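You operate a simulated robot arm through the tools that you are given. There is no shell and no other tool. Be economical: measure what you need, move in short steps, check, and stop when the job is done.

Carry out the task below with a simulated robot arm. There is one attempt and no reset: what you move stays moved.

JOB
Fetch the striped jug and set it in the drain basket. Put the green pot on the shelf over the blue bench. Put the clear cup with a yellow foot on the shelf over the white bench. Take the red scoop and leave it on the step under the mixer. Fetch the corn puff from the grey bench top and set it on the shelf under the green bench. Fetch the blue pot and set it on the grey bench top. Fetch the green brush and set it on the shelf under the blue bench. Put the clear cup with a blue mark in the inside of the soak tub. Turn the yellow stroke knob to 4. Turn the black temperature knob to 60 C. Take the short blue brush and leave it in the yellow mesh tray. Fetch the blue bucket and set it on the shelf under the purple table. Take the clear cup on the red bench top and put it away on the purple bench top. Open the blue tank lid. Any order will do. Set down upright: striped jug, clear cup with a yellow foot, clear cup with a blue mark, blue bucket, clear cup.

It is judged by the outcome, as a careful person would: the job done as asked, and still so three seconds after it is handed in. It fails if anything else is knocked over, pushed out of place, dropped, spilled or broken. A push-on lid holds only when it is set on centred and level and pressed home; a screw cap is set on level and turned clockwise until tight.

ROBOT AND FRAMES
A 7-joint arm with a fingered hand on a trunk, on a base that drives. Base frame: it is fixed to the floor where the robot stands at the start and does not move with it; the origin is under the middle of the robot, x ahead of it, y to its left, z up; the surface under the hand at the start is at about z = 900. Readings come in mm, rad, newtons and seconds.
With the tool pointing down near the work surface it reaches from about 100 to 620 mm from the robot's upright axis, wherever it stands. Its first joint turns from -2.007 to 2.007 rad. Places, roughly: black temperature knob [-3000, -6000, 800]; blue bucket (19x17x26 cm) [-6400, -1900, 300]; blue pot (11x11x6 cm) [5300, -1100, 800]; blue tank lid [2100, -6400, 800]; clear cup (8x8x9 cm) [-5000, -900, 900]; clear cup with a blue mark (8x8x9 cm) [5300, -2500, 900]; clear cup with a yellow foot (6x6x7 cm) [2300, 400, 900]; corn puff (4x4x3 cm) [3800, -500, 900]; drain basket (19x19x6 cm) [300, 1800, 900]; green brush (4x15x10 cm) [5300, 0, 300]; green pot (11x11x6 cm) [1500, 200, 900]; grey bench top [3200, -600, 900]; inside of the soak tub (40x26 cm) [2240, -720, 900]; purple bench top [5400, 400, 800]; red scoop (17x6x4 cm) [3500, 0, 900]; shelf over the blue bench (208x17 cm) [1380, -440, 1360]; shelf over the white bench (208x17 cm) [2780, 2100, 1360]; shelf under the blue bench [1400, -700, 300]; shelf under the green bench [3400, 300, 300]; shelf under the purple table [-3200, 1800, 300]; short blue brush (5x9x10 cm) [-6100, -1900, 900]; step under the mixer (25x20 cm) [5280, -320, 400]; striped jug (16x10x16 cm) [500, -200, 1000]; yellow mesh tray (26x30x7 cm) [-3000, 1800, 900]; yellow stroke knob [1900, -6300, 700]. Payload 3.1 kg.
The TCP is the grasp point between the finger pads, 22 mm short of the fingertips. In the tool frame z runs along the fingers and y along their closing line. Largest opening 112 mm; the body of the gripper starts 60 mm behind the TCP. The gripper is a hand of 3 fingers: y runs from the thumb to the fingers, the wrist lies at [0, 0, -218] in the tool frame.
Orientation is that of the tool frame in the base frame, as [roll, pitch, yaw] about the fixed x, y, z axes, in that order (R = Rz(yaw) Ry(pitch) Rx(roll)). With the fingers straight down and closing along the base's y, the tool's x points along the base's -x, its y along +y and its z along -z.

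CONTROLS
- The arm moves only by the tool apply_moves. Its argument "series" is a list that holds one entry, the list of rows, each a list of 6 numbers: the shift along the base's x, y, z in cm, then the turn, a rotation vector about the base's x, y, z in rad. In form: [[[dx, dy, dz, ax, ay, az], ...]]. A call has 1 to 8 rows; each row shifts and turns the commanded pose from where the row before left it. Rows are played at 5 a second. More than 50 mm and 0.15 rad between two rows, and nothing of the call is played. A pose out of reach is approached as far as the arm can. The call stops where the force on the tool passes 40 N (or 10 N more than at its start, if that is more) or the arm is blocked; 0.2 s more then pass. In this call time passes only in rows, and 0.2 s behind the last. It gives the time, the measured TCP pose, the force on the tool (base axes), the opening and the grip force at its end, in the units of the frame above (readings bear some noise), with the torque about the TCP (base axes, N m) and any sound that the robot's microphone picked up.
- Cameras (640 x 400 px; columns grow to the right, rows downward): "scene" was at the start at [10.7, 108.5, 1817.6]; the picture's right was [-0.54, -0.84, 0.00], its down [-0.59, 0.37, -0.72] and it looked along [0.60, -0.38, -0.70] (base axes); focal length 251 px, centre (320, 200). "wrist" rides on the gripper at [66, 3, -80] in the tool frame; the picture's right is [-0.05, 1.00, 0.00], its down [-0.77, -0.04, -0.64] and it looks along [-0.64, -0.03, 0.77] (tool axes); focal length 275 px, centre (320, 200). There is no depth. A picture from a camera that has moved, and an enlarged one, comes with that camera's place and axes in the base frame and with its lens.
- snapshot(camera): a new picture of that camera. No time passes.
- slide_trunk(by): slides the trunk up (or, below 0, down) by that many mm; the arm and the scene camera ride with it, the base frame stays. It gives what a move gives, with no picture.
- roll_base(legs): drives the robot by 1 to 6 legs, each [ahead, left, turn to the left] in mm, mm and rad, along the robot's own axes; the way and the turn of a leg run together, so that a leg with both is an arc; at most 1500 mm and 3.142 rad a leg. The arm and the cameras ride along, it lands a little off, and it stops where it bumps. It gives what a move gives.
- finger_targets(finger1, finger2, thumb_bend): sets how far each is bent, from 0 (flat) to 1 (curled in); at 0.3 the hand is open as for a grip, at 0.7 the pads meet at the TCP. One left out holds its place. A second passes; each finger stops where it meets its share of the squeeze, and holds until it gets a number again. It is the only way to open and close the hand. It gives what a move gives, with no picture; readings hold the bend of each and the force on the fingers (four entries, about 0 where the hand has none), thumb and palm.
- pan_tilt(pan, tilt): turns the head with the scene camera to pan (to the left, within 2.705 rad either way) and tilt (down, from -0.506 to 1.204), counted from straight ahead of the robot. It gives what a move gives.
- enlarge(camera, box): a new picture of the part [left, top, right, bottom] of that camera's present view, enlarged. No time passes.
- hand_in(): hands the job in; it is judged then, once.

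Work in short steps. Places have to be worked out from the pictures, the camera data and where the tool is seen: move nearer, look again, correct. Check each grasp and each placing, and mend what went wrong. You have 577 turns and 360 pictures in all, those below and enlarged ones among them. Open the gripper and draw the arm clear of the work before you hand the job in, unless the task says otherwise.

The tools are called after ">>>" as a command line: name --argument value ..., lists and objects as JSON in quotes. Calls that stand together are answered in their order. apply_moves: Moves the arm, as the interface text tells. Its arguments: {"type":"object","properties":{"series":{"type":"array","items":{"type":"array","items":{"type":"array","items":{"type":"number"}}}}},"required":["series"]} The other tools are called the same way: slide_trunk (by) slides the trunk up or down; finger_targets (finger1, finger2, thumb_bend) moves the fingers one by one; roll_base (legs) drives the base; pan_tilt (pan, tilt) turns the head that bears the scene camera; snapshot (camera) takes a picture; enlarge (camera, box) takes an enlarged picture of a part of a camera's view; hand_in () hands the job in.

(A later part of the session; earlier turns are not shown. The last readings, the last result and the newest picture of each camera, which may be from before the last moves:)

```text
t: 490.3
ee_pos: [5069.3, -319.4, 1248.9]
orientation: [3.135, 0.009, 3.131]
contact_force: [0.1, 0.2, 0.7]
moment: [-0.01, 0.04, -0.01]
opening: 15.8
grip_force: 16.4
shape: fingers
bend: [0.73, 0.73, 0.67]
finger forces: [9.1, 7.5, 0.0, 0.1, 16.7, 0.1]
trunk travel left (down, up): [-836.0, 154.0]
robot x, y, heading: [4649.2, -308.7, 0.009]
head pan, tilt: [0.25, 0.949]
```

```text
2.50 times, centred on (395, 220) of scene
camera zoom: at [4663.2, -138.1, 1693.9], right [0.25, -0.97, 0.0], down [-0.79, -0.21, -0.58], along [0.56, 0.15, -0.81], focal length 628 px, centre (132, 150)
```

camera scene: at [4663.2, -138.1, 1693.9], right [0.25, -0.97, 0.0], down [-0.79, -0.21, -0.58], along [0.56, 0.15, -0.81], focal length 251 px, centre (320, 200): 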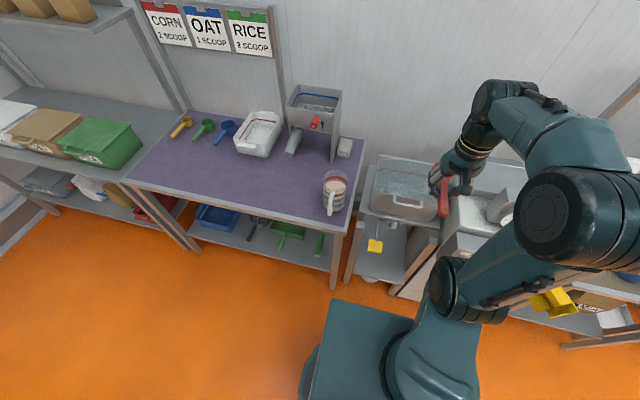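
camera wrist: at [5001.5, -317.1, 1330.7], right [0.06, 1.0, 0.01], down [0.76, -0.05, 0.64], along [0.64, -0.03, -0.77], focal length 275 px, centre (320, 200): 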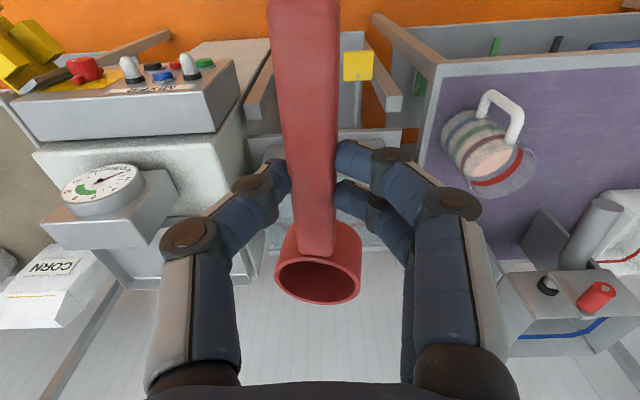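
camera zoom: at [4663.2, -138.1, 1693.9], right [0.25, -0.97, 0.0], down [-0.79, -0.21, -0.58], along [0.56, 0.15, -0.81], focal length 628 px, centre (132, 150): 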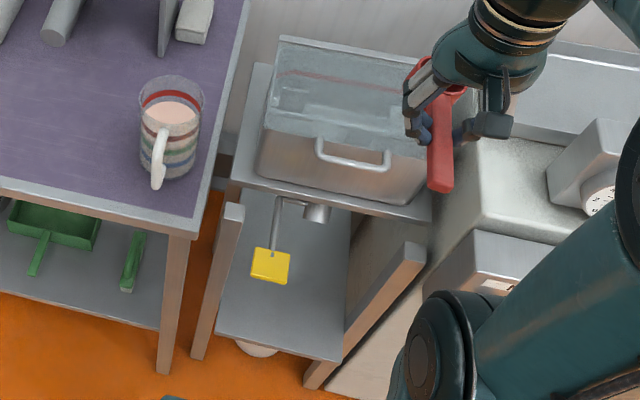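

The step is the plate at z≈400, x 5150–5350, y -449…-195, between two posts, with a tagged lever at (5158,-243,722) to avoid. Align at y≈-345, lower the trunk.

>>> roll_base --legs '[[0, -30, 0]]'

>>> slide_trunk --by -400

>>> slide_trunk --by -300

>>> snapshot --camera "wrist"

>>> snapshot --camera "scene"

```text
t: 491.1
ee_pos: [5069.1, -345.6, 1250.2]
orientation: [3.137, 0.012, 3.132]
contact_force: [-0.3, 0.4, -0.2]
moment: [-0.04, 0.04, -0.01]
opening: 15.4
grip_force: 16.4
shape: fingers
bend: [0.73, 0.73, 0.67]
finger forces: [9.1, 7.7, 0.0, 0.0, 16.6, 0.1]
trunk travel left (down, up): [-836.0, 154.0]
robot x, y, heading: [4650.7, -335.5, 0.011]
head pan, tilt: [0.25, 0.949]
```

```text
t: 495.0
ee_pos: [5068.6, -349.1, 848.7]
orientation: [3.136, 0.01, 3.133]
contact_force: [0.2, -1.2, -1.5]
moment: [-0.01, 0.05, -0.01]
opening: 15.3
grip_force: 16.9
shape: fingers
bend: [0.73, 0.73, 0.67]
finger forces: [9.1, 7.5, 0.0, 0.0, 16.7, 0.0]
trunk travel left (down, up): [-436.0, 554.0]
robot x, y, heading: [4650.4, -338.5, 0.006]
head pan, tilt: [0.25, 0.949]
```

```text
t: 498.0
ee_pos: [5068.8, -348.5, 550.4]
orientation: [3.135, 0.009, 3.134]
contact_force: [0.2, 0.0, -0.1]
moment: [-0.05, 0.04, 0.01]
opening: 15.4
grip_force: 16.2
shape: fingers
bend: [0.73, 0.73, 0.67]
finger forces: [9.1, 7.6, 0.0, 0.1, 16.6, 0.0]
trunk travel left (down, up): [-136.0, 854.0]
robot x, y, heading: [4653.1, -337.9, 0.009]
head pan, tilt: [0.25, 0.949]
```

```text
189 pictures are left
camera wrist: at [5001.6, -346.4, 630.7], right [0.06, 1.0, 0.01], down [0.76, -0.05, 0.64], along [0.64, -0.03, -0.77], focal length 275 px, centre (320, 200)
```

wrist: 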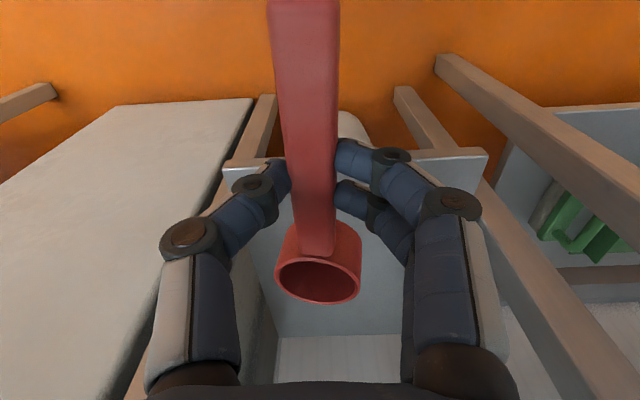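

```text
188 pictures are left
camera scene: at [4663.3, -167.6, 993.9], right [0.26, -0.97, 0.0], down [-0.79, -0.21, -0.58], along [0.56, 0.15, -0.81], focal length 251 px, centre (320, 200)
```

scene: 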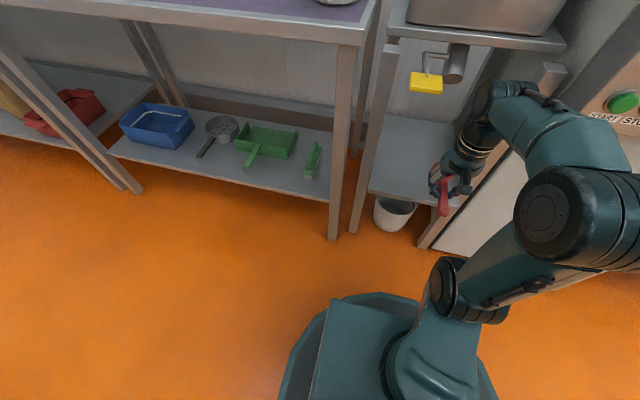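

Clear path. Move ahead 115 mm while descending onto the step.

>>> apply_moves --series '[[[3.5, 0.2, -1, 0, 0, 0], [3.5, 0.2, -1, 0, 0, 0], [3.5, 0.2, -1.5, 0, 0, 0], [1.1, 0, -2.5, 0, 0, 0], [0, 0, -2, 0, 0, 0], [0, 0, -0.8, 0, 0, 0], [0, 0, -0.5, 0, 0, 0], [0, 0, -0.5, 0, 0, 0]]]'

```text
t: 499.8
ee_pos: [5185.0, -342.2, 451.6]
orientation: [3.134, 0.011, 3.134]
contact_force: [0.4, 0.0, -0.3]
moment: [-0.01, 0.02, 0.0]
opening: 15.1
grip_force: 16.5
shape: fingers
bend: [0.73, 0.73, 0.67]
finger forces: [9.0, 7.6, 0.1, 0.0, 16.7, 0.0]
trunk travel left (down, up): [-136.0, 854.0]
robot x, y, heading: [4649.6, -338.3, 0.005]
head pan, tilt: [0.25, 0.949]
```

>>> apply_moves --series '[[[0, 0, -0.5, 0, 0, 0], [0, 0, -0.5, 0, 0, 0], [0, 0, -0.5, 0, 0, 0], [0, 0, -0.5, 0, 0, 0]]]'

>>> snapshot --camera "wrist"

```text
t: 500.8
ee_pos: [5185.0, -343.7, 431.7]
orientation: [3.135, 0.012, 3.134]
contact_force: [-0.4, 1.5, 7.5]
moment: [-0.1, -0.14, 0.02]
opening: 15.3
grip_force: 18.2
shape: fingers
bend: [0.73, 0.74, 0.67]
finger forces: [8.0, 11.3, 0.0, 0.0, 17.0, 0.0]
trunk travel left (down, up): [-136.0, 854.0]
robot x, y, heading: [4653.0, -342.0, 0.006]
head pan, tilt: [0.25, 0.949]
```

```text
187 pictures are left
camera wrist: at [5117.5, -340.9, 512.9], right [0.06, 1.0, 0.01], down [0.76, -0.05, 0.65], along [0.64, -0.03, -0.76], focal length 275 px, centre (320, 200)
```

wrist: 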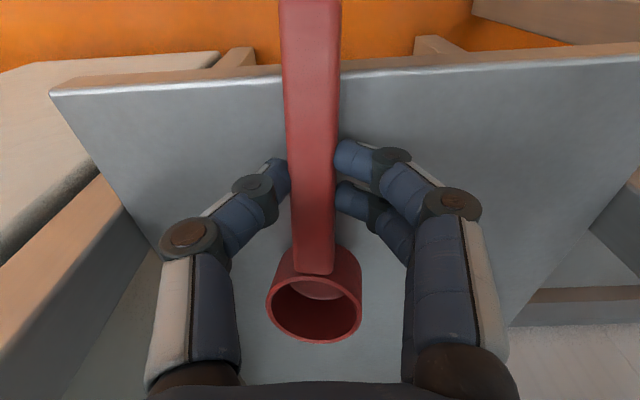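

Bowl rests on the step. Open and rise, then back out.

>>> finger_targets --finger1 0.5 --finger2 0.5 --thumb_bend 0.5

>>> apply_moves --series '[[[0, 0, 2, 0, 0, 0], [0, 0, 4, 0, 0, 0], [-4, 0, 2, 0, 0, 0], [-4.5, 0, 1, 0, 0, 0], [-4.5, 0, 0, 0, 0, 0]]]'

>>> snapshot --camera "wrist"

```text
t: 501.8
ee_pos: [5186.1, -343.0, 431.3]
orientation: [3.135, 0.011, 3.134]
contact_force: [-0.7, 0.8, -0.1]
moment: [0.03, -0.01, -0.01]
opening: 54.6
grip_force: 0.0
shape: fingers
bend: [0.5, 0.5, 0.5]
finger forces: [0.1, 0.0, 0.0, 0.0, 0.0, 0.0]
trunk travel left (down, up): [-136.0, 854.0]
robot x, y, heading: [4651.9, -338.4, 0.005]
head pan, tilt: [0.25, 0.949]
```

```text
t: 503.0
ee_pos: [5056.2, -342.2, 521.2]
orientation: [3.136, 0.009, 3.132]
contact_force: [0.7, 0.3, 0.3]
moment: [-0.05, 0.04, -0.03]
opening: 54.5
grip_force: 0.0
shape: fingers
bend: [0.5, 0.5, 0.5]
finger forces: [0.0, 0.1, 0.1, 0.0, 0.0, 0.1]
trunk travel left (down, up): [-136.0, 854.0]
robot x, y, heading: [4653.8, -335.6, 0.005]
head pan, tilt: [0.25, 0.949]
```

```text
186 pictures are left
camera wrist: at [4987.9, -340.3, 602.9], right [0.06, 1.0, 0.01], down [0.76, -0.05, 0.64], along [0.64, -0.03, -0.77], focal length 275 px, centre (320, 200)
```

wrist: 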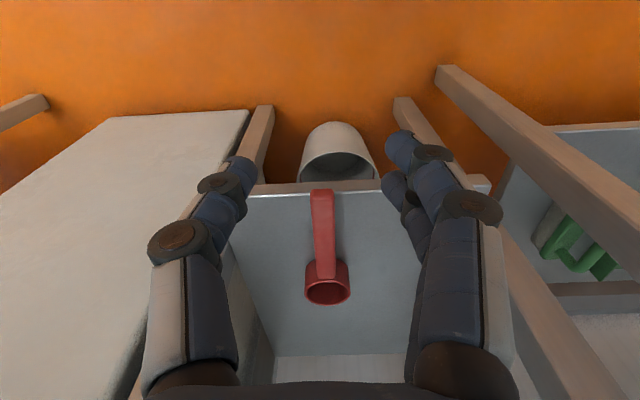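

Scoop placed. Next the green brush on the shelf under the purple bench, right beside: retract a bit and slide left ~360 mm.

>>> apply_moves --series '[[[-4.5, 0, 0, 0, 0, 0], [-4.5, 0, 0, 0, 0, 0]]]'

>>> roll_base --legs '[[0, 370, 0]]'

>>> pan_tilt --pan 0.0 --tilt 0.7

>>> snapshot --camera "wrist"

>>> snapshot --camera "scene"

```text
t: 503.6
ee_pos: [4966.7, -344.4, 521.6]
orientation: [3.134, 0.012, 3.128]
contact_force: [-0.8, 0.0, 0.0]
moment: [-0.03, 0.0, 0.0]
opening: 54.5
grip_force: 0.1
shape: fingers
bend: [0.5, 0.5, 0.5]
finger forces: [0.0, 0.0, 0.1, 0.0, 0.0, 0.0]
trunk travel left (down, up): [-136.0, 854.0]
robot x, y, heading: [4654.6, -336.7, 0.008]
head pan, tilt: [0.25, 0.949]
```

```text
t: 505.9
ee_pos: [4963.2, 23.0, 523.6]
orientation: [3.133, 0.01, 3.131]
contact_force: [0.1, 0.3, -0.4]
moment: [0.01, 0.02, 0.02]
opening: 54.6
grip_force: 0.1
shape: fingers
bend: [0.5, 0.5, 0.5]
finger forces: [0.0, 0.0, 0.0, 0.1, 0.0, 0.1]
trunk travel left (down, up): [-136.0, 854.0]
robot x, y, heading: [4649.2, 30.3, 0.007]
head pan, tilt: [0.25, 0.949]
```

```text
t: 506.7
ee_pos: [4963.9, 23.4, 522.3]
orientation: [3.137, 0.011, 3.131]
contact_force: [-0.3, 0.8, -0.7]
moment: [0.0, -0.01, -0.04]
opening: 54.4
grip_force: 0.0
shape: fingers
bend: [0.5, 0.5, 0.5]
finger forces: [0.0, 0.1, 0.0, 0.0, 0.1, 0.0]
trunk travel left (down, up): [-136.0, 854.0]
robot x, y, heading: [4647.4, 29.4, 0.01]
head pan, tilt: [0.0, 0.7]
```

```text
185 pictures are left
camera wrist: at [4895.2, 26.2, 604.2], right [0.06, 1.0, 0.01], down [0.76, -0.05, 0.64], along [0.64, -0.03, -0.77], focal length 275 px, centre (320, 200)
```

wrist: 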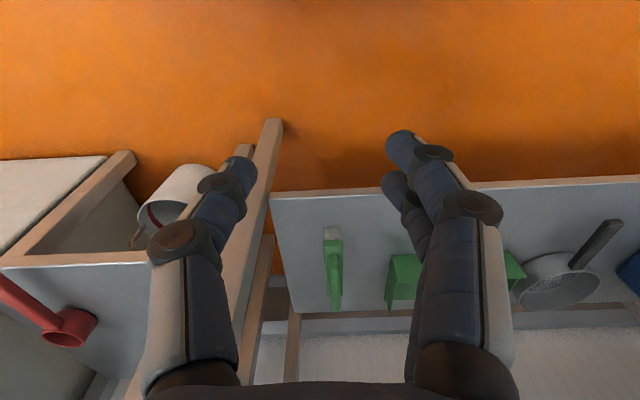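

```text
184 pictures are left
camera scene: at [4674.7, 181.8, 1013.6], right [0.01, -1.0, 0.0], down [-0.64, -0.01, -0.76], along [0.76, 0.01, -0.64], focal length 251 px, centre (320, 200)
```

scene: 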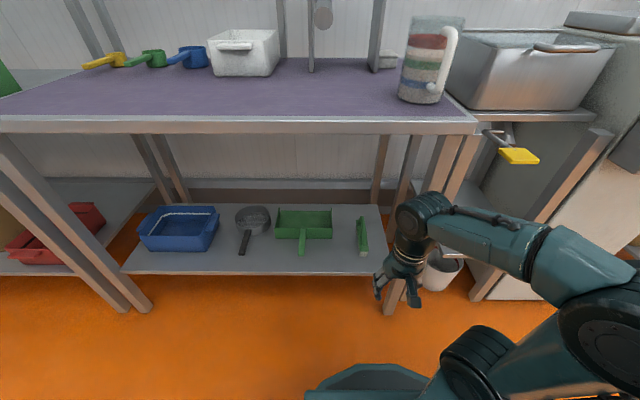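

>>> enlarge --camera "wrist" --box '[280, 190, 400, 330]'

>>> enlarge --camera "scene" --box '[330, 190, 400, 270]'

```text
2.86 times, centred on (340, 260) of wrist
camera zoom: at [4895.2, 26.2, 604.2], right [0.06, 1.0, 0.01], down [0.76, -0.05, 0.64], along [0.64, -0.03, -0.77], focal length 786 px, centre (263, 29)
```

zoom: 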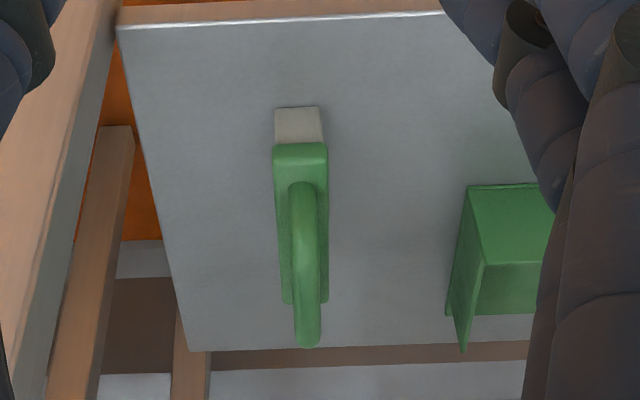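

```text
5.00 times, centred on (365, 230) of scene
camera zoom: at [4674.7, 181.8, 1013.6], right [0.01, -1.0, 0.0], down [-0.64, -0.01, -0.76], along [0.76, 0.01, -0.64], focal length 1256 px, centre (95, 50)
```

zoom: 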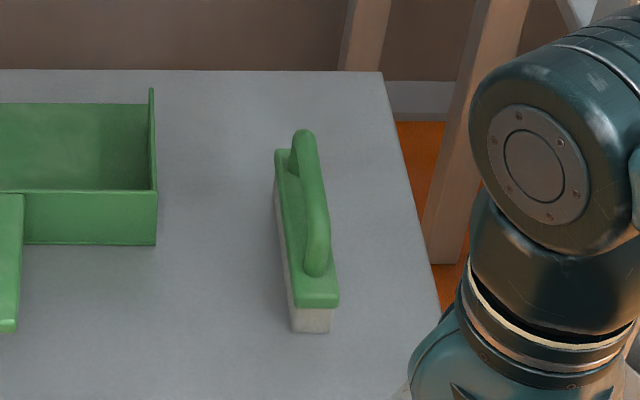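

The brush has an arched handle on top, at about (5300,30,330). Lower the trunk, move closer and extend in under the bench top.

>>> slide_trunk --by -120

>>> roll_base --legs '[[90, 0, 0]]'

>>> apply_moves --series '[[[4.5, 0.2, 0, 0, 0, 0], [4.5, 0.2, 0, 0, 0, 0], [4.5, 0.2, 0, 0, 0, 0], [3.5, 0.1, 0, 0, 0, 0]]]'

>>> snapshot --camera "wrist"

>>> snapshot --camera "scene"

```text
t: 508.2
ee_pos: [4963.1, 24.4, 403.2]
orientation: [3.134, 0.012, 3.132]
contact_force: [0.1, -0.2, 0.3]
moment: [0.01, -0.01, -0.01]
opening: 54.6
grip_force: 0.0
shape: fingers
bend: [0.5, 0.5, 0.5]
finger forces: [0.1, 0.1, 0.0, 0.0, 0.0, 0.1]
trunk travel left (down, up): [-16.0, 974.0]
robot x, y, heading: [4652.4, 30.7, 0.013]
head pan, tilt: [0.0, 0.7]
```

```text
t: 509.3
ee_pos: [5054.5, 24.6, 402.1]
orientation: [3.134, 0.013, 3.13]
contact_force: [-0.5, 0.1, 0.3]
moment: [0.01, -0.01, -0.04]
opening: 54.3
grip_force: 0.0
shape: fingers
bend: [0.5, 0.5, 0.5]
finger forces: [0.0, 0.0, 0.0, 0.0, 0.0, 0.0]
trunk travel left (down, up): [-16.0, 974.0]
robot x, y, heading: [4735.3, 31.4, 0.005]
head pan, tilt: [0.0, 0.7]
```

```text
t: 510.3
ee_pos: [5226.8, 32.4, 403.1]
orientation: [3.134, 0.009, 3.131]
contact_force: [-0.4, -0.3, 0.6]
moment: [0.02, 0.03, 0.01]
opening: 54.4
grip_force: 0.0
shape: fingers
bend: [0.5, 0.5, 0.5]
finger forces: [0.1, 0.1, 0.0, 0.0, 0.0, 0.0]
trunk travel left (down, up): [-16.0, 974.0]
robot x, y, heading: [4740.2, 30.3, 0.011]
head pan, tilt: [0.0, 0.7]
```

```text
181 pictures are left
camera wrist: at [5157.4, 34.9, 483.9], right [0.06, 1.0, 0.01], down [0.76, -0.05, 0.64], along [0.64, -0.03, -0.77], focal length 275 px, centre (320, 200)
```

wrist: 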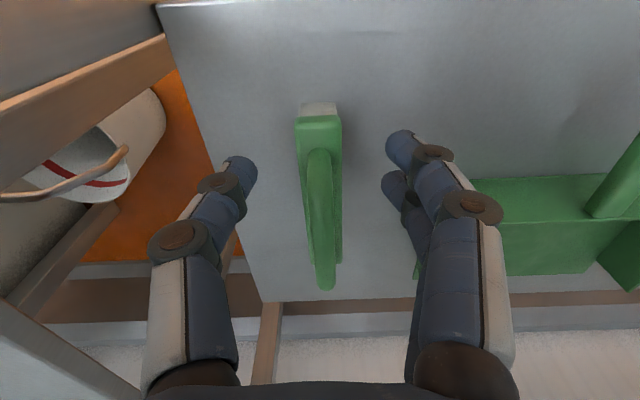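

```text
180 pictures are left
camera scene: at [4765.7, 182.4, 893.7], right [0.01, -1.0, 0.0], down [-0.64, -0.01, -0.77], along [0.77, 0.01, -0.64], focal length 251 px, centre (320, 200)
```

scene: 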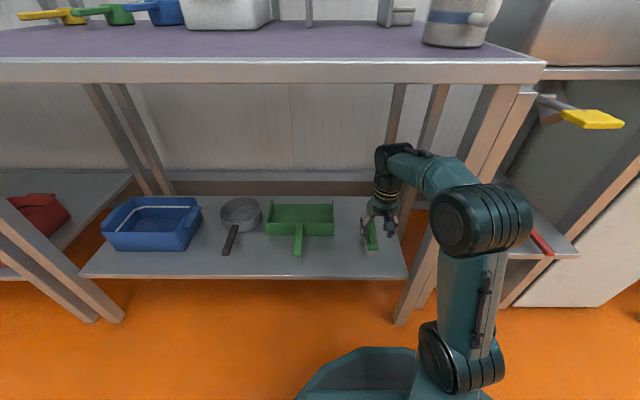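

Handle centre ≈(5300,29), z≈325. Move over it, descend and close.

>>> apply_moves --series '[[[4, -0.2, 0, 0, 0, 0], [3, -0.1, -1, 0, 0, 0], [0, 0, -3, 0, 0, 0], [0, 0, -3, 0, 0, 0], [0, 0, -1, 0, 0, 0]]]'

>>> finger_targets --finger1 0.78 --finger2 0.78 --thumb_bend 0.78

>>> snapshot --camera "wrist"

```text
t: 511.5
ee_pos: [5295.1, 27.6, 321.8]
orientation: [3.135, 0.012, 3.131]
contact_force: [0.6, 0.3, 0.1]
moment: [-0.01, -0.01, -0.03]
opening: 54.4
grip_force: 0.1
shape: fingers
bend: [0.5, 0.5, 0.5]
finger forces: [0.1, 0.0, 0.0, 0.0, 0.0, 0.0]
trunk travel left (down, up): [-16.0, 974.0]
robot x, y, heading: [4738.1, 31.5, 0.009]
head pan, tilt: [0.0, 0.7]
```

```text
t: 512.5
ee_pos: [5293.9, 27.5, 320.3]
orientation: [3.133, 0.01, 3.131]
contact_force: [-0.8, 0.4, -1.6]
moment: [-0.02, 0.02, 0.0]
opening: 26.2
grip_force: 22.8
shape: fingers
bend: [0.72, 0.72, 0.64]
finger forces: [11.5, 11.5, 0.0, 0.0, 23.2, 0.0]
trunk travel left (down, up): [-16.0, 974.0]
robot x, y, heading: [4741.7, 26.6, 0.005]
head pan, tilt: [0.0, 0.7]
```

```text
179 pictures are left
camera wrist: at [5226.7, 30.1, 402.8], right [0.06, 1.0, 0.01], down [0.76, -0.05, 0.64], along [0.64, -0.03, -0.77], focal length 275 px, centre (320, 200)
```

wrist: 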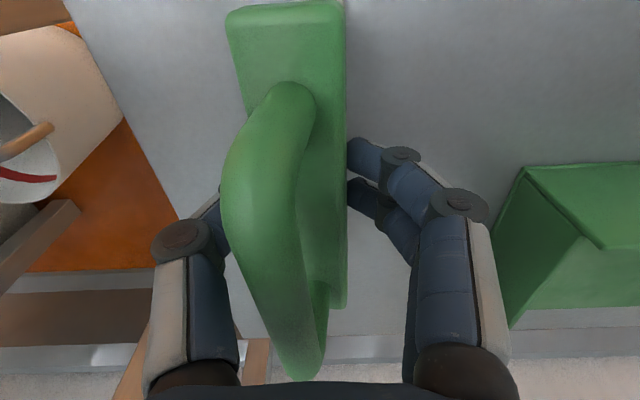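

It is gripped (slightly rolled). Lift and back out.

>>> apply_moves --series '[[[0, 0, 2, 0, 0, 0], [0, 0, 4, 0, 0, 0], [-4.5, 0, 2, 0, 0, 0], [-4.5, 0, 0, 0, 0, 0], [-4.5, 0, 0, 0, 0, 0], [-4.5, 0, 0, 0, 0, 0]]]'

>>> snapshot --camera "wrist"

```text
t: 513.9
ee_pos: [5112.6, 29.7, 401.6]
orientation: [3.134, 0.009, 3.13]
contact_force: [-0.1, 0.9, -1.8]
moment: [0.0, 0.01, 0.01]
opening: 25.9
grip_force: 22.5
shape: fingers
bend: [0.72, 0.72, 0.64]
finger forces: [11.6, 11.3, 0.0, 0.0, 23.0, 0.0]
trunk travel left (down, up): [-16.0, 974.0]
robot x, y, heading: [4742.2, 31.7, 0.005]
head pan, tilt: [0.0, 0.7]
```

```text
178 pictures are left
camera wrist: at [5044.2, 32.9, 483.0], right [0.06, 1.0, 0.01], down [0.76, -0.05, 0.64], along [0.64, -0.03, -0.77], focal length 275 px, centre (320, 200)
```

wrist: 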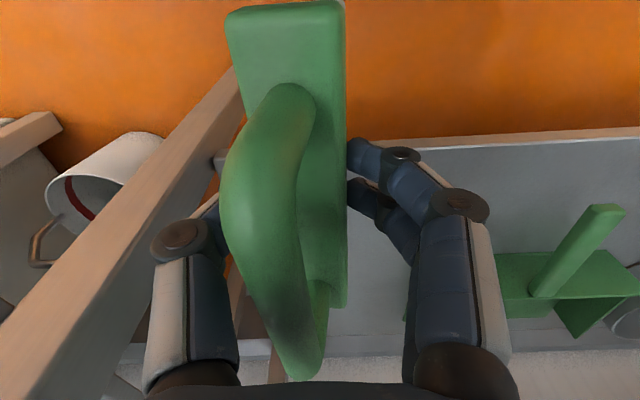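

Brush held. Drive around the east end to the south side of the blue bench, facing +y.

>>> roll_base --legs '[[-450, 0, 0], [0, -1500, 0], [0, 0, 1.563]]'

>>> pan_tilt --pan 0.9 --tilt 0.3

>>> snapshot --camera "scene"

```text
t: 527.5
ee_pos: [4297.2, -1090.6, 401.0]
orientation: [3.135, 0.011, -1.594]
contact_force: [0.6, 0.4, -0.8]
moment: [-0.04, -0.01, -0.03]
opening: 25.8
grip_force: 23.6
shape: fingers
bend: [0.72, 0.72, 0.64]
finger forces: [11.7, 11.3, 0.1, 0.1, 23.2, 0.0]
trunk travel left (down, up): [-16.0, 974.0]
robot x, y, heading: [4295.3, -1462.1, 1.568]
head pan, tilt: [0.0, 0.7]
```

```text
t: 528.6
ee_pos: [4297.4, -1090.0, 401.6]
orientation: [3.133, 0.01, -1.594]
contact_force: [-0.2, 0.7, -1.8]
moment: [-0.04, -0.01, -0.02]
opening: 26.4
grip_force: 23.5
shape: fingers
bend: [0.72, 0.72, 0.64]
finger forces: [11.7, 11.4, 0.0, 0.0, 23.2, 0.0]
trunk travel left (down, up): [-16.0, 974.0]
robot x, y, heading: [4297.2, -1462.6, 1.565]
head pan, tilt: [0.901, 0.3]
```

```text
177 pictures are left
camera scene: at [4069.4, -1464.1, 929.7], right [0.62, 0.78, 0.0], down [0.23, -0.19, -0.96], along [-0.75, 0.6, -0.3], focal length 251 px, centre (320, 200)
```

scene: 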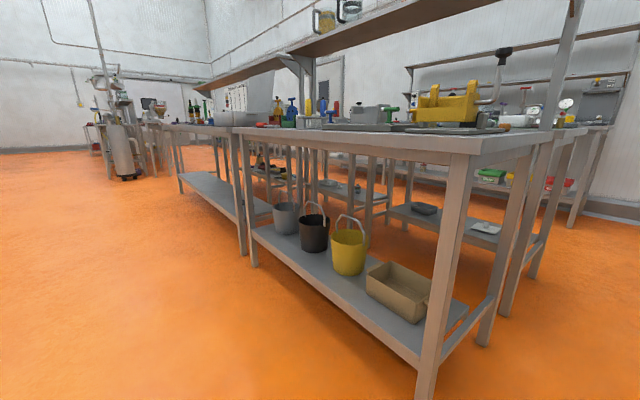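

South aisle is clear. Drive west to x≈1400.

>>> roll_base --legs '[[0, 1450, 0], [0, 1440, 0]]'

>>> pan_tilt --pan 0.0 --tilt 0.5

>>> snapshot --camera "scene"

```text
t: 542.6
ee_pos: [1427.1, -989.4, 401.4]
orientation: [3.133, 0.011, -1.641]
contact_force: [-0.3, 0.0, -2.1]
moment: [0.0, 0.02, -0.01]
opening: 26.1
grip_force: 23.6
shape: fingers
bend: [0.72, 0.72, 0.64]
finger forces: [11.6, 11.2, 0.1, 0.1, 23.3, 0.0]
trunk travel left (down, up): [-16.0, 974.0]
robot x, y, heading: [1409.7, -1356.2, 1.524]
head pan, tilt: [0.901, 0.3]
```

```text
t: 543.8
ee_pos: [1428.8, -989.2, 401.2]
orientation: [3.136, 0.011, -1.641]
contact_force: [0.4, 0.7, -1.5]
moment: [-0.01, 0.01, 0.0]
opening: 26.3
grip_force: 23.4
shape: fingers
bend: [0.72, 0.72, 0.64]
finger forces: [11.8, 11.3, 0.0, 0.1, 23.3, 0.1]
trunk travel left (down, up): [-16.0, 974.0]
robot x, y, heading: [1405.2, -1362.6, 1.526]
head pan, tilt: [0.0, 0.499]
```

```text
176 pictures are left
camera scene: at [1256.6, -1322.7, 911.4], right [1.0, -0.05, 0.0], down [-0.02, -0.48, -0.88], along [0.04, 0.88, -0.48], focal length 251 px, centre (320, 200)
```

scene: 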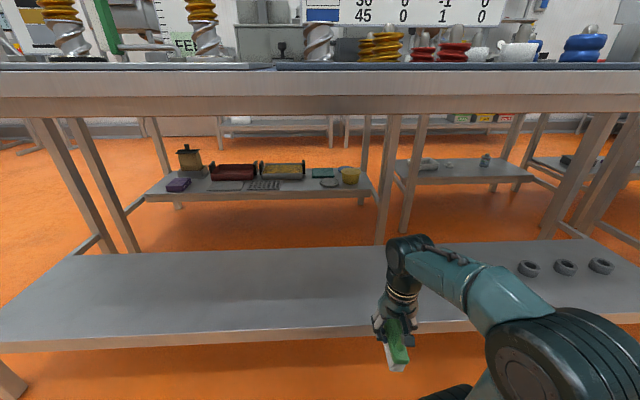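

The shelf under the blue bench is clear. Extend 20 cm in and lower the brush to it.

>>> apply_moves --series '[[[0, 4, 0.5, 0, 0, 0], [0, 4, 0.5, 0, 0, 0], [0, 4, 0, 0, 0, 0], [0, 4, 0, 0, 0, 0], [0, 4, 0, 0, 0, 0], [0, 0, -3, 0, 0, 0], [0, 0, -2, 0, 0, 0]]]'

>>> apply_moves --series '[[[0, 0, -1, 0, 0, 0], [0, 0, -1, 0, 0, 0], [0, 0, -0.8, 0, 0, 0], [0, 0, -0.8, 0, 0, 0], [0, 0, -0.8, 0, 0, 0], [0, 0, -0.8, 0, 0, 0]]]'

>>> snapshot --camera "wrist"

```text
t: 545.4
ee_pos: [1426.9, -791.3, 360.4]
orientation: [3.134, 0.01, -1.639]
contact_force: [1.0, 0.3, -1.4]
moment: [0.02, 0.04, 0.03]
opening: 26.1
grip_force: 23.1
shape: fingers
bend: [0.72, 0.72, 0.64]
finger forces: [11.7, 11.3, 0.0, 0.0, 23.1, 0.1]
trunk travel left (down, up): [-16.0, 974.0]
robot x, y, heading: [1406.5, -1364.2, 1.516]
head pan, tilt: [0.0, 0.499]
```

```text
t: 546.9
ee_pos: [1426.3, -788.0, 316.2]
orientation: [3.134, 0.027, -1.638]
contact_force: [0.3, -3.3, 28.6]
moment: [-0.06, -0.22, 0.03]
opening: 22.4
grip_force: 25.8
shape: fingers
bend: [0.75, 0.75, 0.67]
finger forces: [13.0, 12.9, 0.0, 0.1, 25.2, 0.0]
trunk travel left (down, up): [-16.0, 974.0]
robot x, y, heading: [1404.3, -1359.6, 1.522]
head pan, tilt: [0.0, 0.499]
stopped in row 6: the force on the tool passed its limit at 42 N (the readings are from after the stop); the commanded pose is now the measured one
```

```text
175 pictures are left
camera wrist: at [1418.0, -856.9, 396.7], right [-0.99, 0.11, 0.01], down [0.09, 0.75, 0.66], along [0.07, 0.65, -0.76], focal length 275 px, centre (320, 200)
```

wrist: 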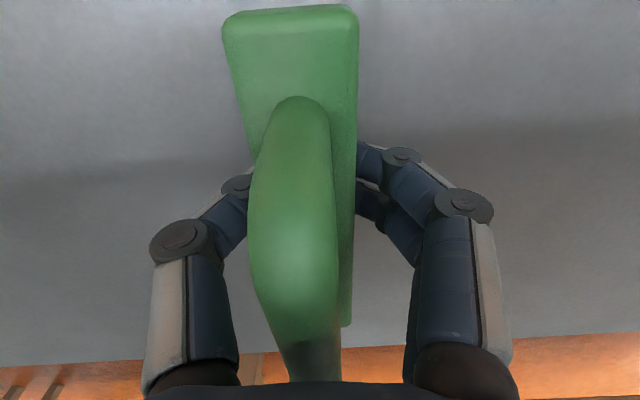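

Release, rise and back out.

>>> finger_targets --finger1 0.45 --finger2 0.45 --thumb_bend 0.45

>>> apply_moves --series '[[[0, 0, 2, 0, 0, 0], [0, 0, 4, 0, 0, 0], [0, -2, 3, 0, 0, 0], [0, -4.5, 0, 0, 0, 0], [0, -4.5, 0, 0, 0, 0], [0, -4.5, 0, 0, 0, 0]]]'

>>> snapshot --camera "wrist"

```text
t: 547.9
ee_pos: [1425.8, -788.1, 312.9]
orientation: [3.132, 0.017, -1.639]
contact_force: [0.3, -0.2, -0.3]
moment: [-0.01, 0.02, 0.01]
opening: 68.8
grip_force: 0.1
shape: fingers
bend: [0.45, 0.45, 0.45]
finger forces: [0.0, 0.1, 0.0, 0.0, 0.1, 0.0]
trunk travel left (down, up): [-16.0, 974.0]
robot x, y, heading: [1406.5, -1359.7, 1.526]
head pan, tilt: [0.0, 0.499]
```

```text
t: 549.3
ee_pos: [1426.6, -943.7, 401.1]
orientation: [3.132, 0.018, -1.639]
contact_force: [0.1, -0.2, -0.3]
moment: [0.0, 0.02, 0.01]
opening: 68.7
grip_force: 0.1
shape: fingers
bend: [0.45, 0.45, 0.45]
finger forces: [0.0, 0.0, 0.0, 0.0, 0.0, 0.0]
trunk travel left (down, up): [-16.0, 974.0]
robot x, y, heading: [1407.1, -1362.1, 1.521]
head pan, tilt: [0.0, 0.499]
```

```text
174 pictures are left
camera wrist: at [1418.5, -1011.2, 482.0], right [-0.99, 0.11, 0.01], down [0.09, 0.76, 0.65], along [0.07, 0.65, -0.76], focal length 275 px, centre (320, 200)
```

wrist: 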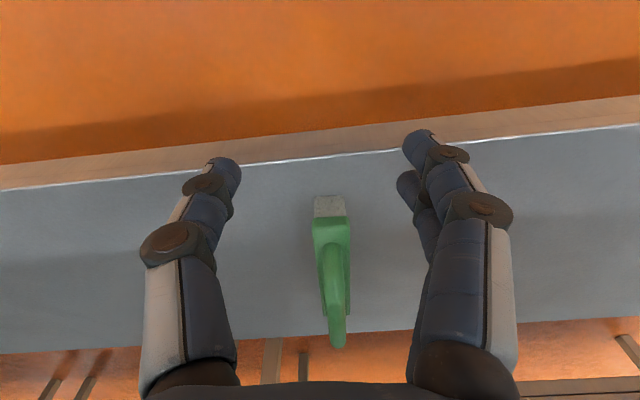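

Brush delivered. Next the blue pot near (5300,-1100,800): raise the trunk and drive east.

>>> slide_trunk --by 400

>>> slide_trunk --by 400

>>> roll_base --legs '[[0, 0, -1.524], [1480, -50, 0], [1480, 0, 0], [280, 0, 0]]'

>>> pan_tilt --pan 0.1 --tilt 0.5

>>> snapshot --camera "scene"

```text
t: 552.2
ee_pos: [1426.4, -947.7, 747.2]
orientation: [3.133, 0.006, -1.639]
contact_force: [-0.1, -12.7, 7.1]
moment: [1.77, -0.05, 0.01]
opening: 69.1
grip_force: 0.0
shape: fingers
bend: [0.45, 0.45, 0.45]
finger forces: [0.0, 0.0, 0.0, 0.1, 0.0, 0.0]
trunk travel left (down, up): [-361.0, 629.0]
robot x, y, heading: [1409.4, -1364.6, 1.519]
head pan, tilt: [0.0, 0.499]
stopped: the force on the tool passed its limit at 75 N (the readings are from after the stop); the commanded pose is now the measured one
```

```text
t: 556.1
ee_pos: [1426.3, -945.2, 1144.5]
orientation: [3.134, 0.005, -1.638]
contact_force: [0.1, 0.1, 0.4]
moment: [0.0, 0.0, 0.0]
opening: 69.0
grip_force: 0.1
shape: fingers
bend: [0.45, 0.45, 0.45]
finger forces: [0.0, 0.1, 0.1, 0.1, 0.0, 0.0]
trunk travel left (down, up): [-761.0, 229.0]
robot x, y, heading: [1403.8, -1357.9, 1.518]
head pan, tilt: [0.0, 0.499]
```

```text
t: 575.4
ee_pos: [5021.0, -1519.9, 1144.7]
orientation: [3.135, 0.006, 3.086]
contact_force: [-0.3, 0.3, -0.3]
moment: [0.03, 0.02, -0.04]
opening: 69.1
grip_force: 0.0
shape: fingers
bend: [0.45, 0.45, 0.45]
finger forces: [0.1, 0.0, 0.0, 0.0, 0.0, 0.0]
trunk travel left (down, up): [-761.0, 229.0]
robot x, y, heading: [4603.6, -1508.9, -0.041]
head pan, tilt: [0.0, 0.499]
```

```text
t: 576.1
ee_pos: [5020.3, -1519.8, 1145.5]
orientation: [3.135, 0.006, 3.087]
contact_force: [-0.1, 0.2, -0.1]
moment: [0.02, 0.0, 0.04]
opening: 68.7
grip_force: 0.0
shape: fingers
bend: [0.45, 0.45, 0.45]
finger forces: [0.1, 0.0, 0.1, 0.0, 0.0, 0.0]
trunk travel left (down, up): [-761.0, 229.0]
robot x, y, heading: [4603.2, -1505.3, -0.041]
head pan, tilt: [0.099, 0.499]
```

```text
173 pictures are left
camera scene: at [4642.1, -1344.1, 1656.9], right [0.06, -1.0, 0.0], down [-0.48, -0.03, -0.88], along [0.88, 0.05, -0.48], focal length 251 px, centre (320, 200)
```

scene: 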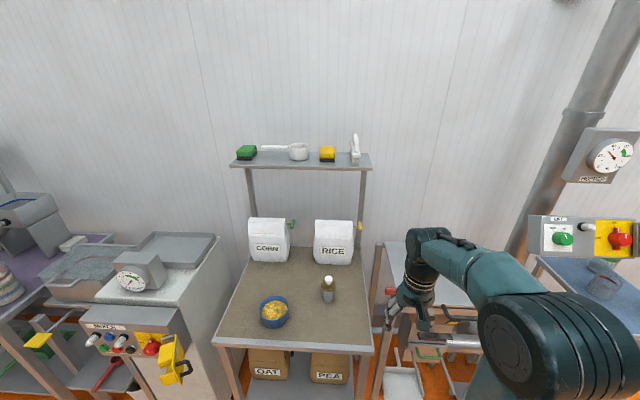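

The blue pot is an open bowl with contents at ≈(5263,-1135,830). Drive in front of it and open wide.

>>> roll_base --legs '[[160, 372, 0.041]]'

>>> finger_targets --finger1 0.1 --finger2 0.1 --thumb_bend 0.1

>>> snapshot --camera "wrist"

```text
t: 578.6
ee_pos: [5184.4, -1135.3, 1145.5]
orientation: [3.135, 0.007, 3.128]
contact_force: [0.4, 0.3, -0.4]
moment: [-0.04, -0.01, -0.04]
opening: 69.1
grip_force: 0.1
shape: fingers
bend: [0.45, 0.45, 0.45]
finger forces: [0.1, 0.1, 0.0, 0.0, 0.0, 0.0]
trunk travel left (down, up): [-761.0, 229.0]
robot x, y, heading: [4769.6, -1137.4, 0.003]
head pan, tilt: [0.099, 0.499]
```

```text
t: 579.6
ee_pos: [5185.2, -1135.6, 1145.2]
orientation: [3.135, 0.005, 3.128]
contact_force: [0.2, 0.6, -0.5]
moment: [-0.01, -0.01, -0.02]
opening: 141.6
grip_force: 0.1
shape: fingers
bend: [0.1, 0.1, 0.1]
finger forces: [0.0, 0.0, 0.0, 0.0, 0.0, 0.1]
trunk travel left (down, up): [-761.0, 229.0]
robot x, y, heading: [4774.1, -1137.3, 0.002]
head pan, tilt: [0.099, 0.499]
```

```text
172 pictures are left
camera wrist: at [5117.4, -1132.6, 1226.9], right [0.06, 1.0, 0.01], down [0.77, -0.05, 0.64], along [0.64, -0.03, -0.77], focal length 275 px, centre (320, 200)
```

wrist: 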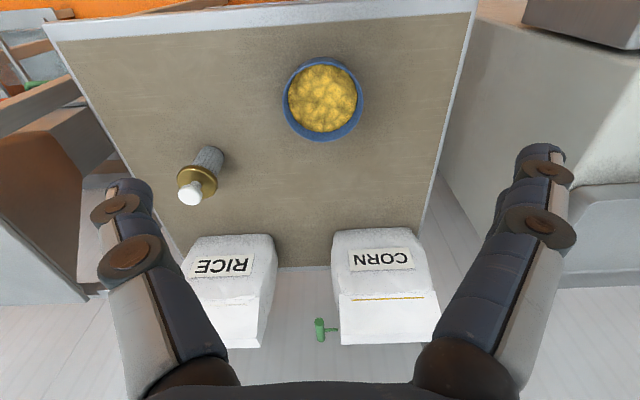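

>>> apply_moves --series '[[[1.2, 0, -4, 0, 0, 0], [1.2, 0, -4, 0, 0, 0], [1.2, 0, -4, 0, 0, 0], [1.2, 0, -4, 0, 0, 0], [1.2, 0.1, -4, 0, 0, 0], [0.8, 0.1, -4, 0, 0, 0]]]'

>>> snapshot --camera "wrist"

```text
t: 581.0
ee_pos: [5253.4, -1132.0, 905.4]
orientation: [3.135, 0.006, 3.128]
contact_force: [0.1, 0.3, 0.4]
moment: [0.01, -0.02, 0.0]
opening: 141.4
grip_force: 0.1
shape: fingers
bend: [0.1, 0.1, 0.1]
finger forces: [0.0, 0.0, 0.1, 0.1, 0.0, 0.0]
trunk travel left (down, up): [-761.0, 229.0]
robot x, y, heading: [4768.3, -1134.6, 0.006]
head pan, tilt: [0.099, 0.499]
```

```text
171 pictures are left
camera wrist: at [5186.2, -1129.7, 987.3], right [0.06, 1.0, 0.01], down [0.77, -0.05, 0.64], along [0.64, -0.03, -0.77], focal length 275 px, centre (320, 200)
```

wrist: 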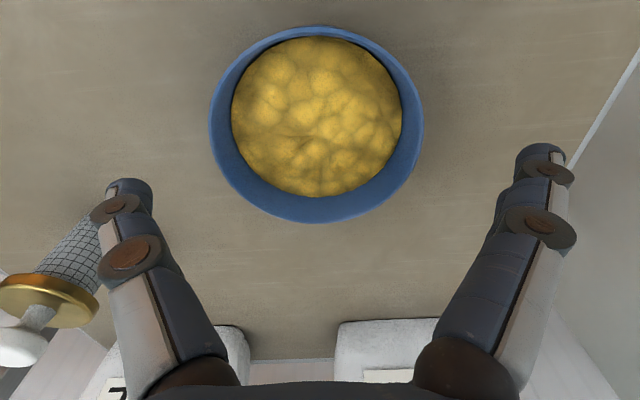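

Rim centre ≈(5247,-1133), z≈855. Adjust, descend and close gently.

>>> apply_moves --series '[[[-0.6, -0.1, -3, 0, 0, 0], [0, 0, -2.5, 0, 0, 0], [0, 0, -1.8, 0, 0, 0]]]'

>>> finger_targets --finger1 0.47 --finger2 0.47 --thumb_bend 0.47

>>> apply_moves --series '[[[0, 0, 0.8, 0, 0, 0], [0, 0, 2, 0, 0, 0], [0, 0, 3, 0, 0, 0], [0, 0, 3, 0, 0, 0]]]'

>>> snapshot --camera "wrist"

```text
t: 581.8
ee_pos: [5248.6, -1134.4, 834.2]
orientation: [3.135, 0.009, 3.127]
contact_force: [0.9, -1.3, 8.0]
moment: [-0.16, -0.01, -0.02]
opening: 143.4
grip_force: 3.2
shape: fingers
bend: [0.1, 0.1, 0.06]
finger forces: [0.0, 2.1, 0.1, 0.0, 4.9, 0.0]
trunk travel left (down, up): [-761.0, 229.0]
robot x, y, heading: [4768.6, -1137.8, 0.007]
head pan, tilt: [0.099, 0.499]
```

```text
t: 582.8
ee_pos: [5246.3, -1134.7, 835.1]
orientation: [3.135, 0.01, 3.127]
contact_force: [1.4, -3.2, 18.0]
moment: [0.01, 0.03, -0.15]
opening: 115.1
grip_force: 49.0
shape: fingers
bend: [0.41, 0.39, 0.41]
finger forces: [23.8, 23.9, 0.1, 0.0, 50.2, 0.0]
trunk travel left (down, up): [-761.0, 229.0]
robot x, y, heading: [4770.5, -1136.3, 0.001]
head pan, tilt: [0.099, 0.499]
```

```text
t: 583.8
ee_pos: [5247.5, -1135.8, 922.3]
orientation: [3.134, 0.007, 3.126]
contact_force: [-0.1, 0.8, 0.5]
moment: [0.03, -0.02, 0.01]
opening: 114.4
grip_force: 43.3
shape: fingers
bend: [0.41, 0.39, 0.41]
finger forces: [23.0, 20.5, 0.0, 0.0, 42.8, 0.0]
trunk travel left (down, up): [-761.0, 229.0]
robot x, y, heading: [4768.6, -1133.9, 0.008]
head pan, tilt: [0.099, 0.499]
```

```text
170 pictures are left
camera wrist: at [5179.5, -1132.8, 1003.4], right [0.06, 1.0, 0.01], down [0.77, -0.05, 0.64], along [0.64, -0.03, -0.77], focal length 275 px, centre (320, 200)
```

wrist: 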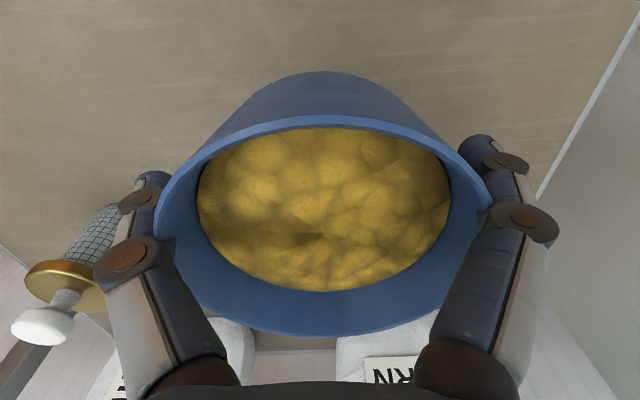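

Bowl held level. Raise and drive to the south side of the grey bench.

>>> apply_moves --series '[[[0, 0, 4.5, 0, 0, 0], [0, 0, 4.5, 0, 0, 0], [0, 0, 4.5, 0, 0, 0], [0, 0, 4.5, 0, 0, 0], [0, 0, 2, 0, 0, 0]]]'

>>> roll_base --legs '[[-300, 0, 0], [-600, -330, 0], [0, 0, 1.565], [0, 500, 0]]'

>>> pan_tilt --pan 0.0 --tilt 0.6

>>> snapshot --camera "scene"

```text
t: 585.0
ee_pos: [5245.1, -1134.1, 1120.0]
orientation: [3.134, 0.005, 3.126]
contact_force: [-0.3, -0.1, -0.4]
moment: [-0.02, 0.02, -0.02]
opening: 113.6
grip_force: 41.5
shape: fingers
bend: [0.41, 0.39, 0.41]
finger forces: [21.4, 20.5, 0.0, 0.0, 41.1, 0.0]
trunk travel left (down, up): [-761.0, 229.0]
robot x, y, heading: [4772.0, -1138.0, 0.002]
head pan, tilt: [0.099, 0.499]
```

```text
t: 596.8
ee_pos: [3371.8, -987.3, 1119.7]
orientation: [3.135, 0.004, -1.618]
contact_force: [0.3, -0.3, -0.6]
moment: [-0.03, -0.05, 0.01]
opening: 113.3
grip_force: 40.3
shape: fingers
bend: [0.41, 0.39, 0.41]
finger forces: [20.6, 20.1, 0.0, 0.0, 40.2, 0.0]
trunk travel left (down, up): [-761.0, 229.0]
robot x, y, heading: [3357.7, -1465.4, 1.537]
head pan, tilt: [0.099, 0.499]
```

```text
t: 597.4
ee_pos: [3371.3, -987.4, 1118.8]
orientation: [3.135, 0.006, -1.619]
contact_force: [0.9, 0.3, -0.9]
moment: [-0.02, 0.0, -0.02]
opening: 113.2
grip_force: 40.4
shape: fingers
bend: [0.41, 0.39, 0.41]
finger forces: [20.6, 20.1, 0.1, 0.1, 40.2, 0.1]
trunk travel left (down, up): [-761.0, 229.0]
robot x, y, heading: [3359.0, -1466.6, 1.542]
head pan, tilt: [0.0, 0.6]
```

```text
169 pictures are left
camera scene: at [3208.5, -1432.7, 1647.8], right [1.0, -0.03, 0.0], down [-0.02, -0.56, -0.83], along [0.02, 0.82, -0.56], focal length 251 px, centre (320, 200)
```

scene: 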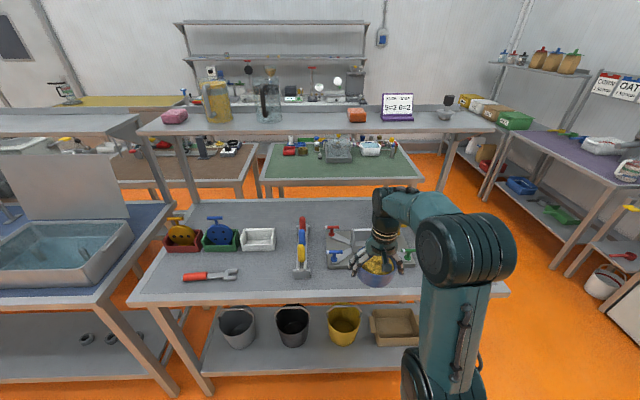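

There is a free area on the grey bench around (3015,-800). Drive so the bowl is above it.

>>> roll_base --legs '[[0, 360, 0.03], [185, 0, 0]]'

>>> snapshot --camera "scene"

```text
t: 600.9
ee_pos: [3001.3, -798.1, 1119.9]
orientation: [3.135, 0.006, -1.59]
contact_force: [-0.1, 0.4, -0.7]
moment: [-0.01, -0.01, -0.01]
opening: 113.2
grip_force: 40.3
shape: fingers
bend: [0.41, 0.39, 0.41]
finger forces: [20.7, 20.1, 0.0, 0.0, 40.2, 0.0]
trunk travel left (down, up): [-761.0, 229.0]
robot x, y, heading: [3001.3, -1274.4, 1.566]
head pan, tilt: [0.0, 0.6]
```

```text
168 pictures are left
camera scene: at [2850.6, -1246.0, 1647.8], right [1.0, 0.0, 0.0], down [0.0, -0.57, -0.82], along [0.0, 0.82, -0.57], focal length 251 px, centre (320, 200)
```

scene: 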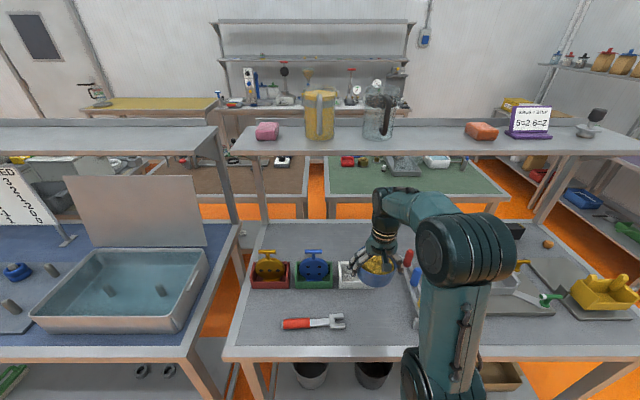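

>>> apply_moves --series '[[[0.8, 0, -4, 0, 0, 0], [0, 0, -4, 0, 0, 0], [0, 0, -4, 0, 0, 0], [0, 0, -3, 0, 0, 0], [0, 0, -1.5, 0, 0, 0], [0, 0, -0.5, 0, 0, 0], [0, 0, -0.5, 0, 0, 0], [0, 0, -0.5, 0, 0, 0]]]'

>>> apply_moves --series '[[[0, 0, -0.5, 0, 0, 0], [0, 0, -0.5, 0, 0, 0], [0, 0, -0.5, 0, 0, 0], [0, 0, -0.5, 0, 0, 0]]]'

```text
t: 602.6
ee_pos: [3009.9, -796.9, 939.9]
orientation: [3.134, 0.006, -1.59]
contact_force: [0.0, 0.1, -1.3]
moment: [0.01, 0.0, 0.02]
opening: 112.5
grip_force: 39.3
shape: fingers
bend: [0.41, 0.39, 0.41]
finger forces: [20.1, 19.5, 0.1, 0.1, 39.1, 0.0]
trunk travel left (down, up): [-761.0, 229.0]
robot x, y, heading: [3000.9, -1277.8, 1.566]
head pan, tilt: [0.0, 0.6]
```

```text
t: 603.2
ee_pos: [3008.7, -798.1, 936.6]
orientation: [3.133, 0.021, -1.589]
contact_force: [-0.7, -3.7, 34.2]
moment: [0.04, -0.55, 0.0]
opening: 112.9
grip_force: 44.7
shape: fingers
bend: [0.42, 0.4, 0.42]
finger forces: [22.0, 21.1, 0.1, 0.0, 45.2, 0.0]
trunk travel left (down, up): [-761.0, 229.0]
robot x, y, heading: [3003.9, -1270.8, 1.572]
head pan, tilt: [0.0, 0.6]
stopped in row 2: the force on the tool passed its limit at 48 N (the readings are from after the stop); the commanded pose is now the measured one
```

>>> finger_targets --finger1 0.1 --finger2 0.1 --thumb_bend 0.1

>>> apply_moves --series '[[[0, 0, 2, 0, 0, 0], [0, 0, 4, 0, 0, 0], [0, 0, 4.5, 0, 0, 0], [0, 0, 4.5, 0, 0, 0], [0, 0, 4.5, 0, 0, 0]]]'

>>> snapshot --camera "wrist"

```text
t: 604.2
ee_pos: [3008.4, -795.6, 932.5]
orientation: [3.135, 0.018, -1.589]
contact_force: [-0.6, -3.1, 10.1]
moment: [0.04, -0.14, -0.05]
opening: 144.6
grip_force: 4.9
shape: fingers
bend: [0.1, 0.09, 0.04]
finger forces: [0.1, 3.5, 0.0, 0.0, 6.5, 0.0]
trunk travel left (down, up): [-761.0, 229.0]
robot x, y, heading: [2999.8, -1276.9, 1.57]
head pan, tilt: [0.0, 0.6]
```

```text
t: 605.5
ee_pos: [3008.9, -794.8, 1128.8]
orientation: [3.135, 0.015, -1.589]
contact_force: [-0.2, -0.1, 0.7]
moment: [0.03, -0.02, -0.02]
opening: 141.9
grip_force: 0.1
shape: fingers
bend: [0.1, 0.1, 0.1]
finger forces: [0.0, 0.0, 0.1, 0.0, 0.1, 0.1]
trunk travel left (down, up): [-761.0, 229.0]
robot x, y, heading: [3004.1, -1275.9, 1.568]
head pan, tilt: [0.0, 0.6]
```

```text
167 pictures are left
camera wrist: at [3004.9, -862.5, 1209.7], right [-1.0, 0.07, 0.01], down [0.06, 0.76, 0.65], along [0.04, 0.65, -0.76], focal length 275 px, centre (320, 200)
```

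wrist: 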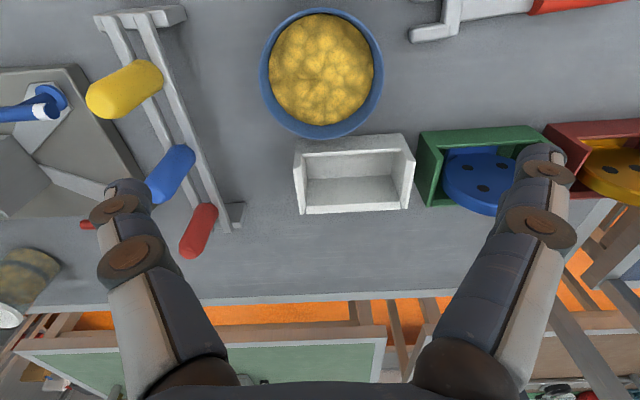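

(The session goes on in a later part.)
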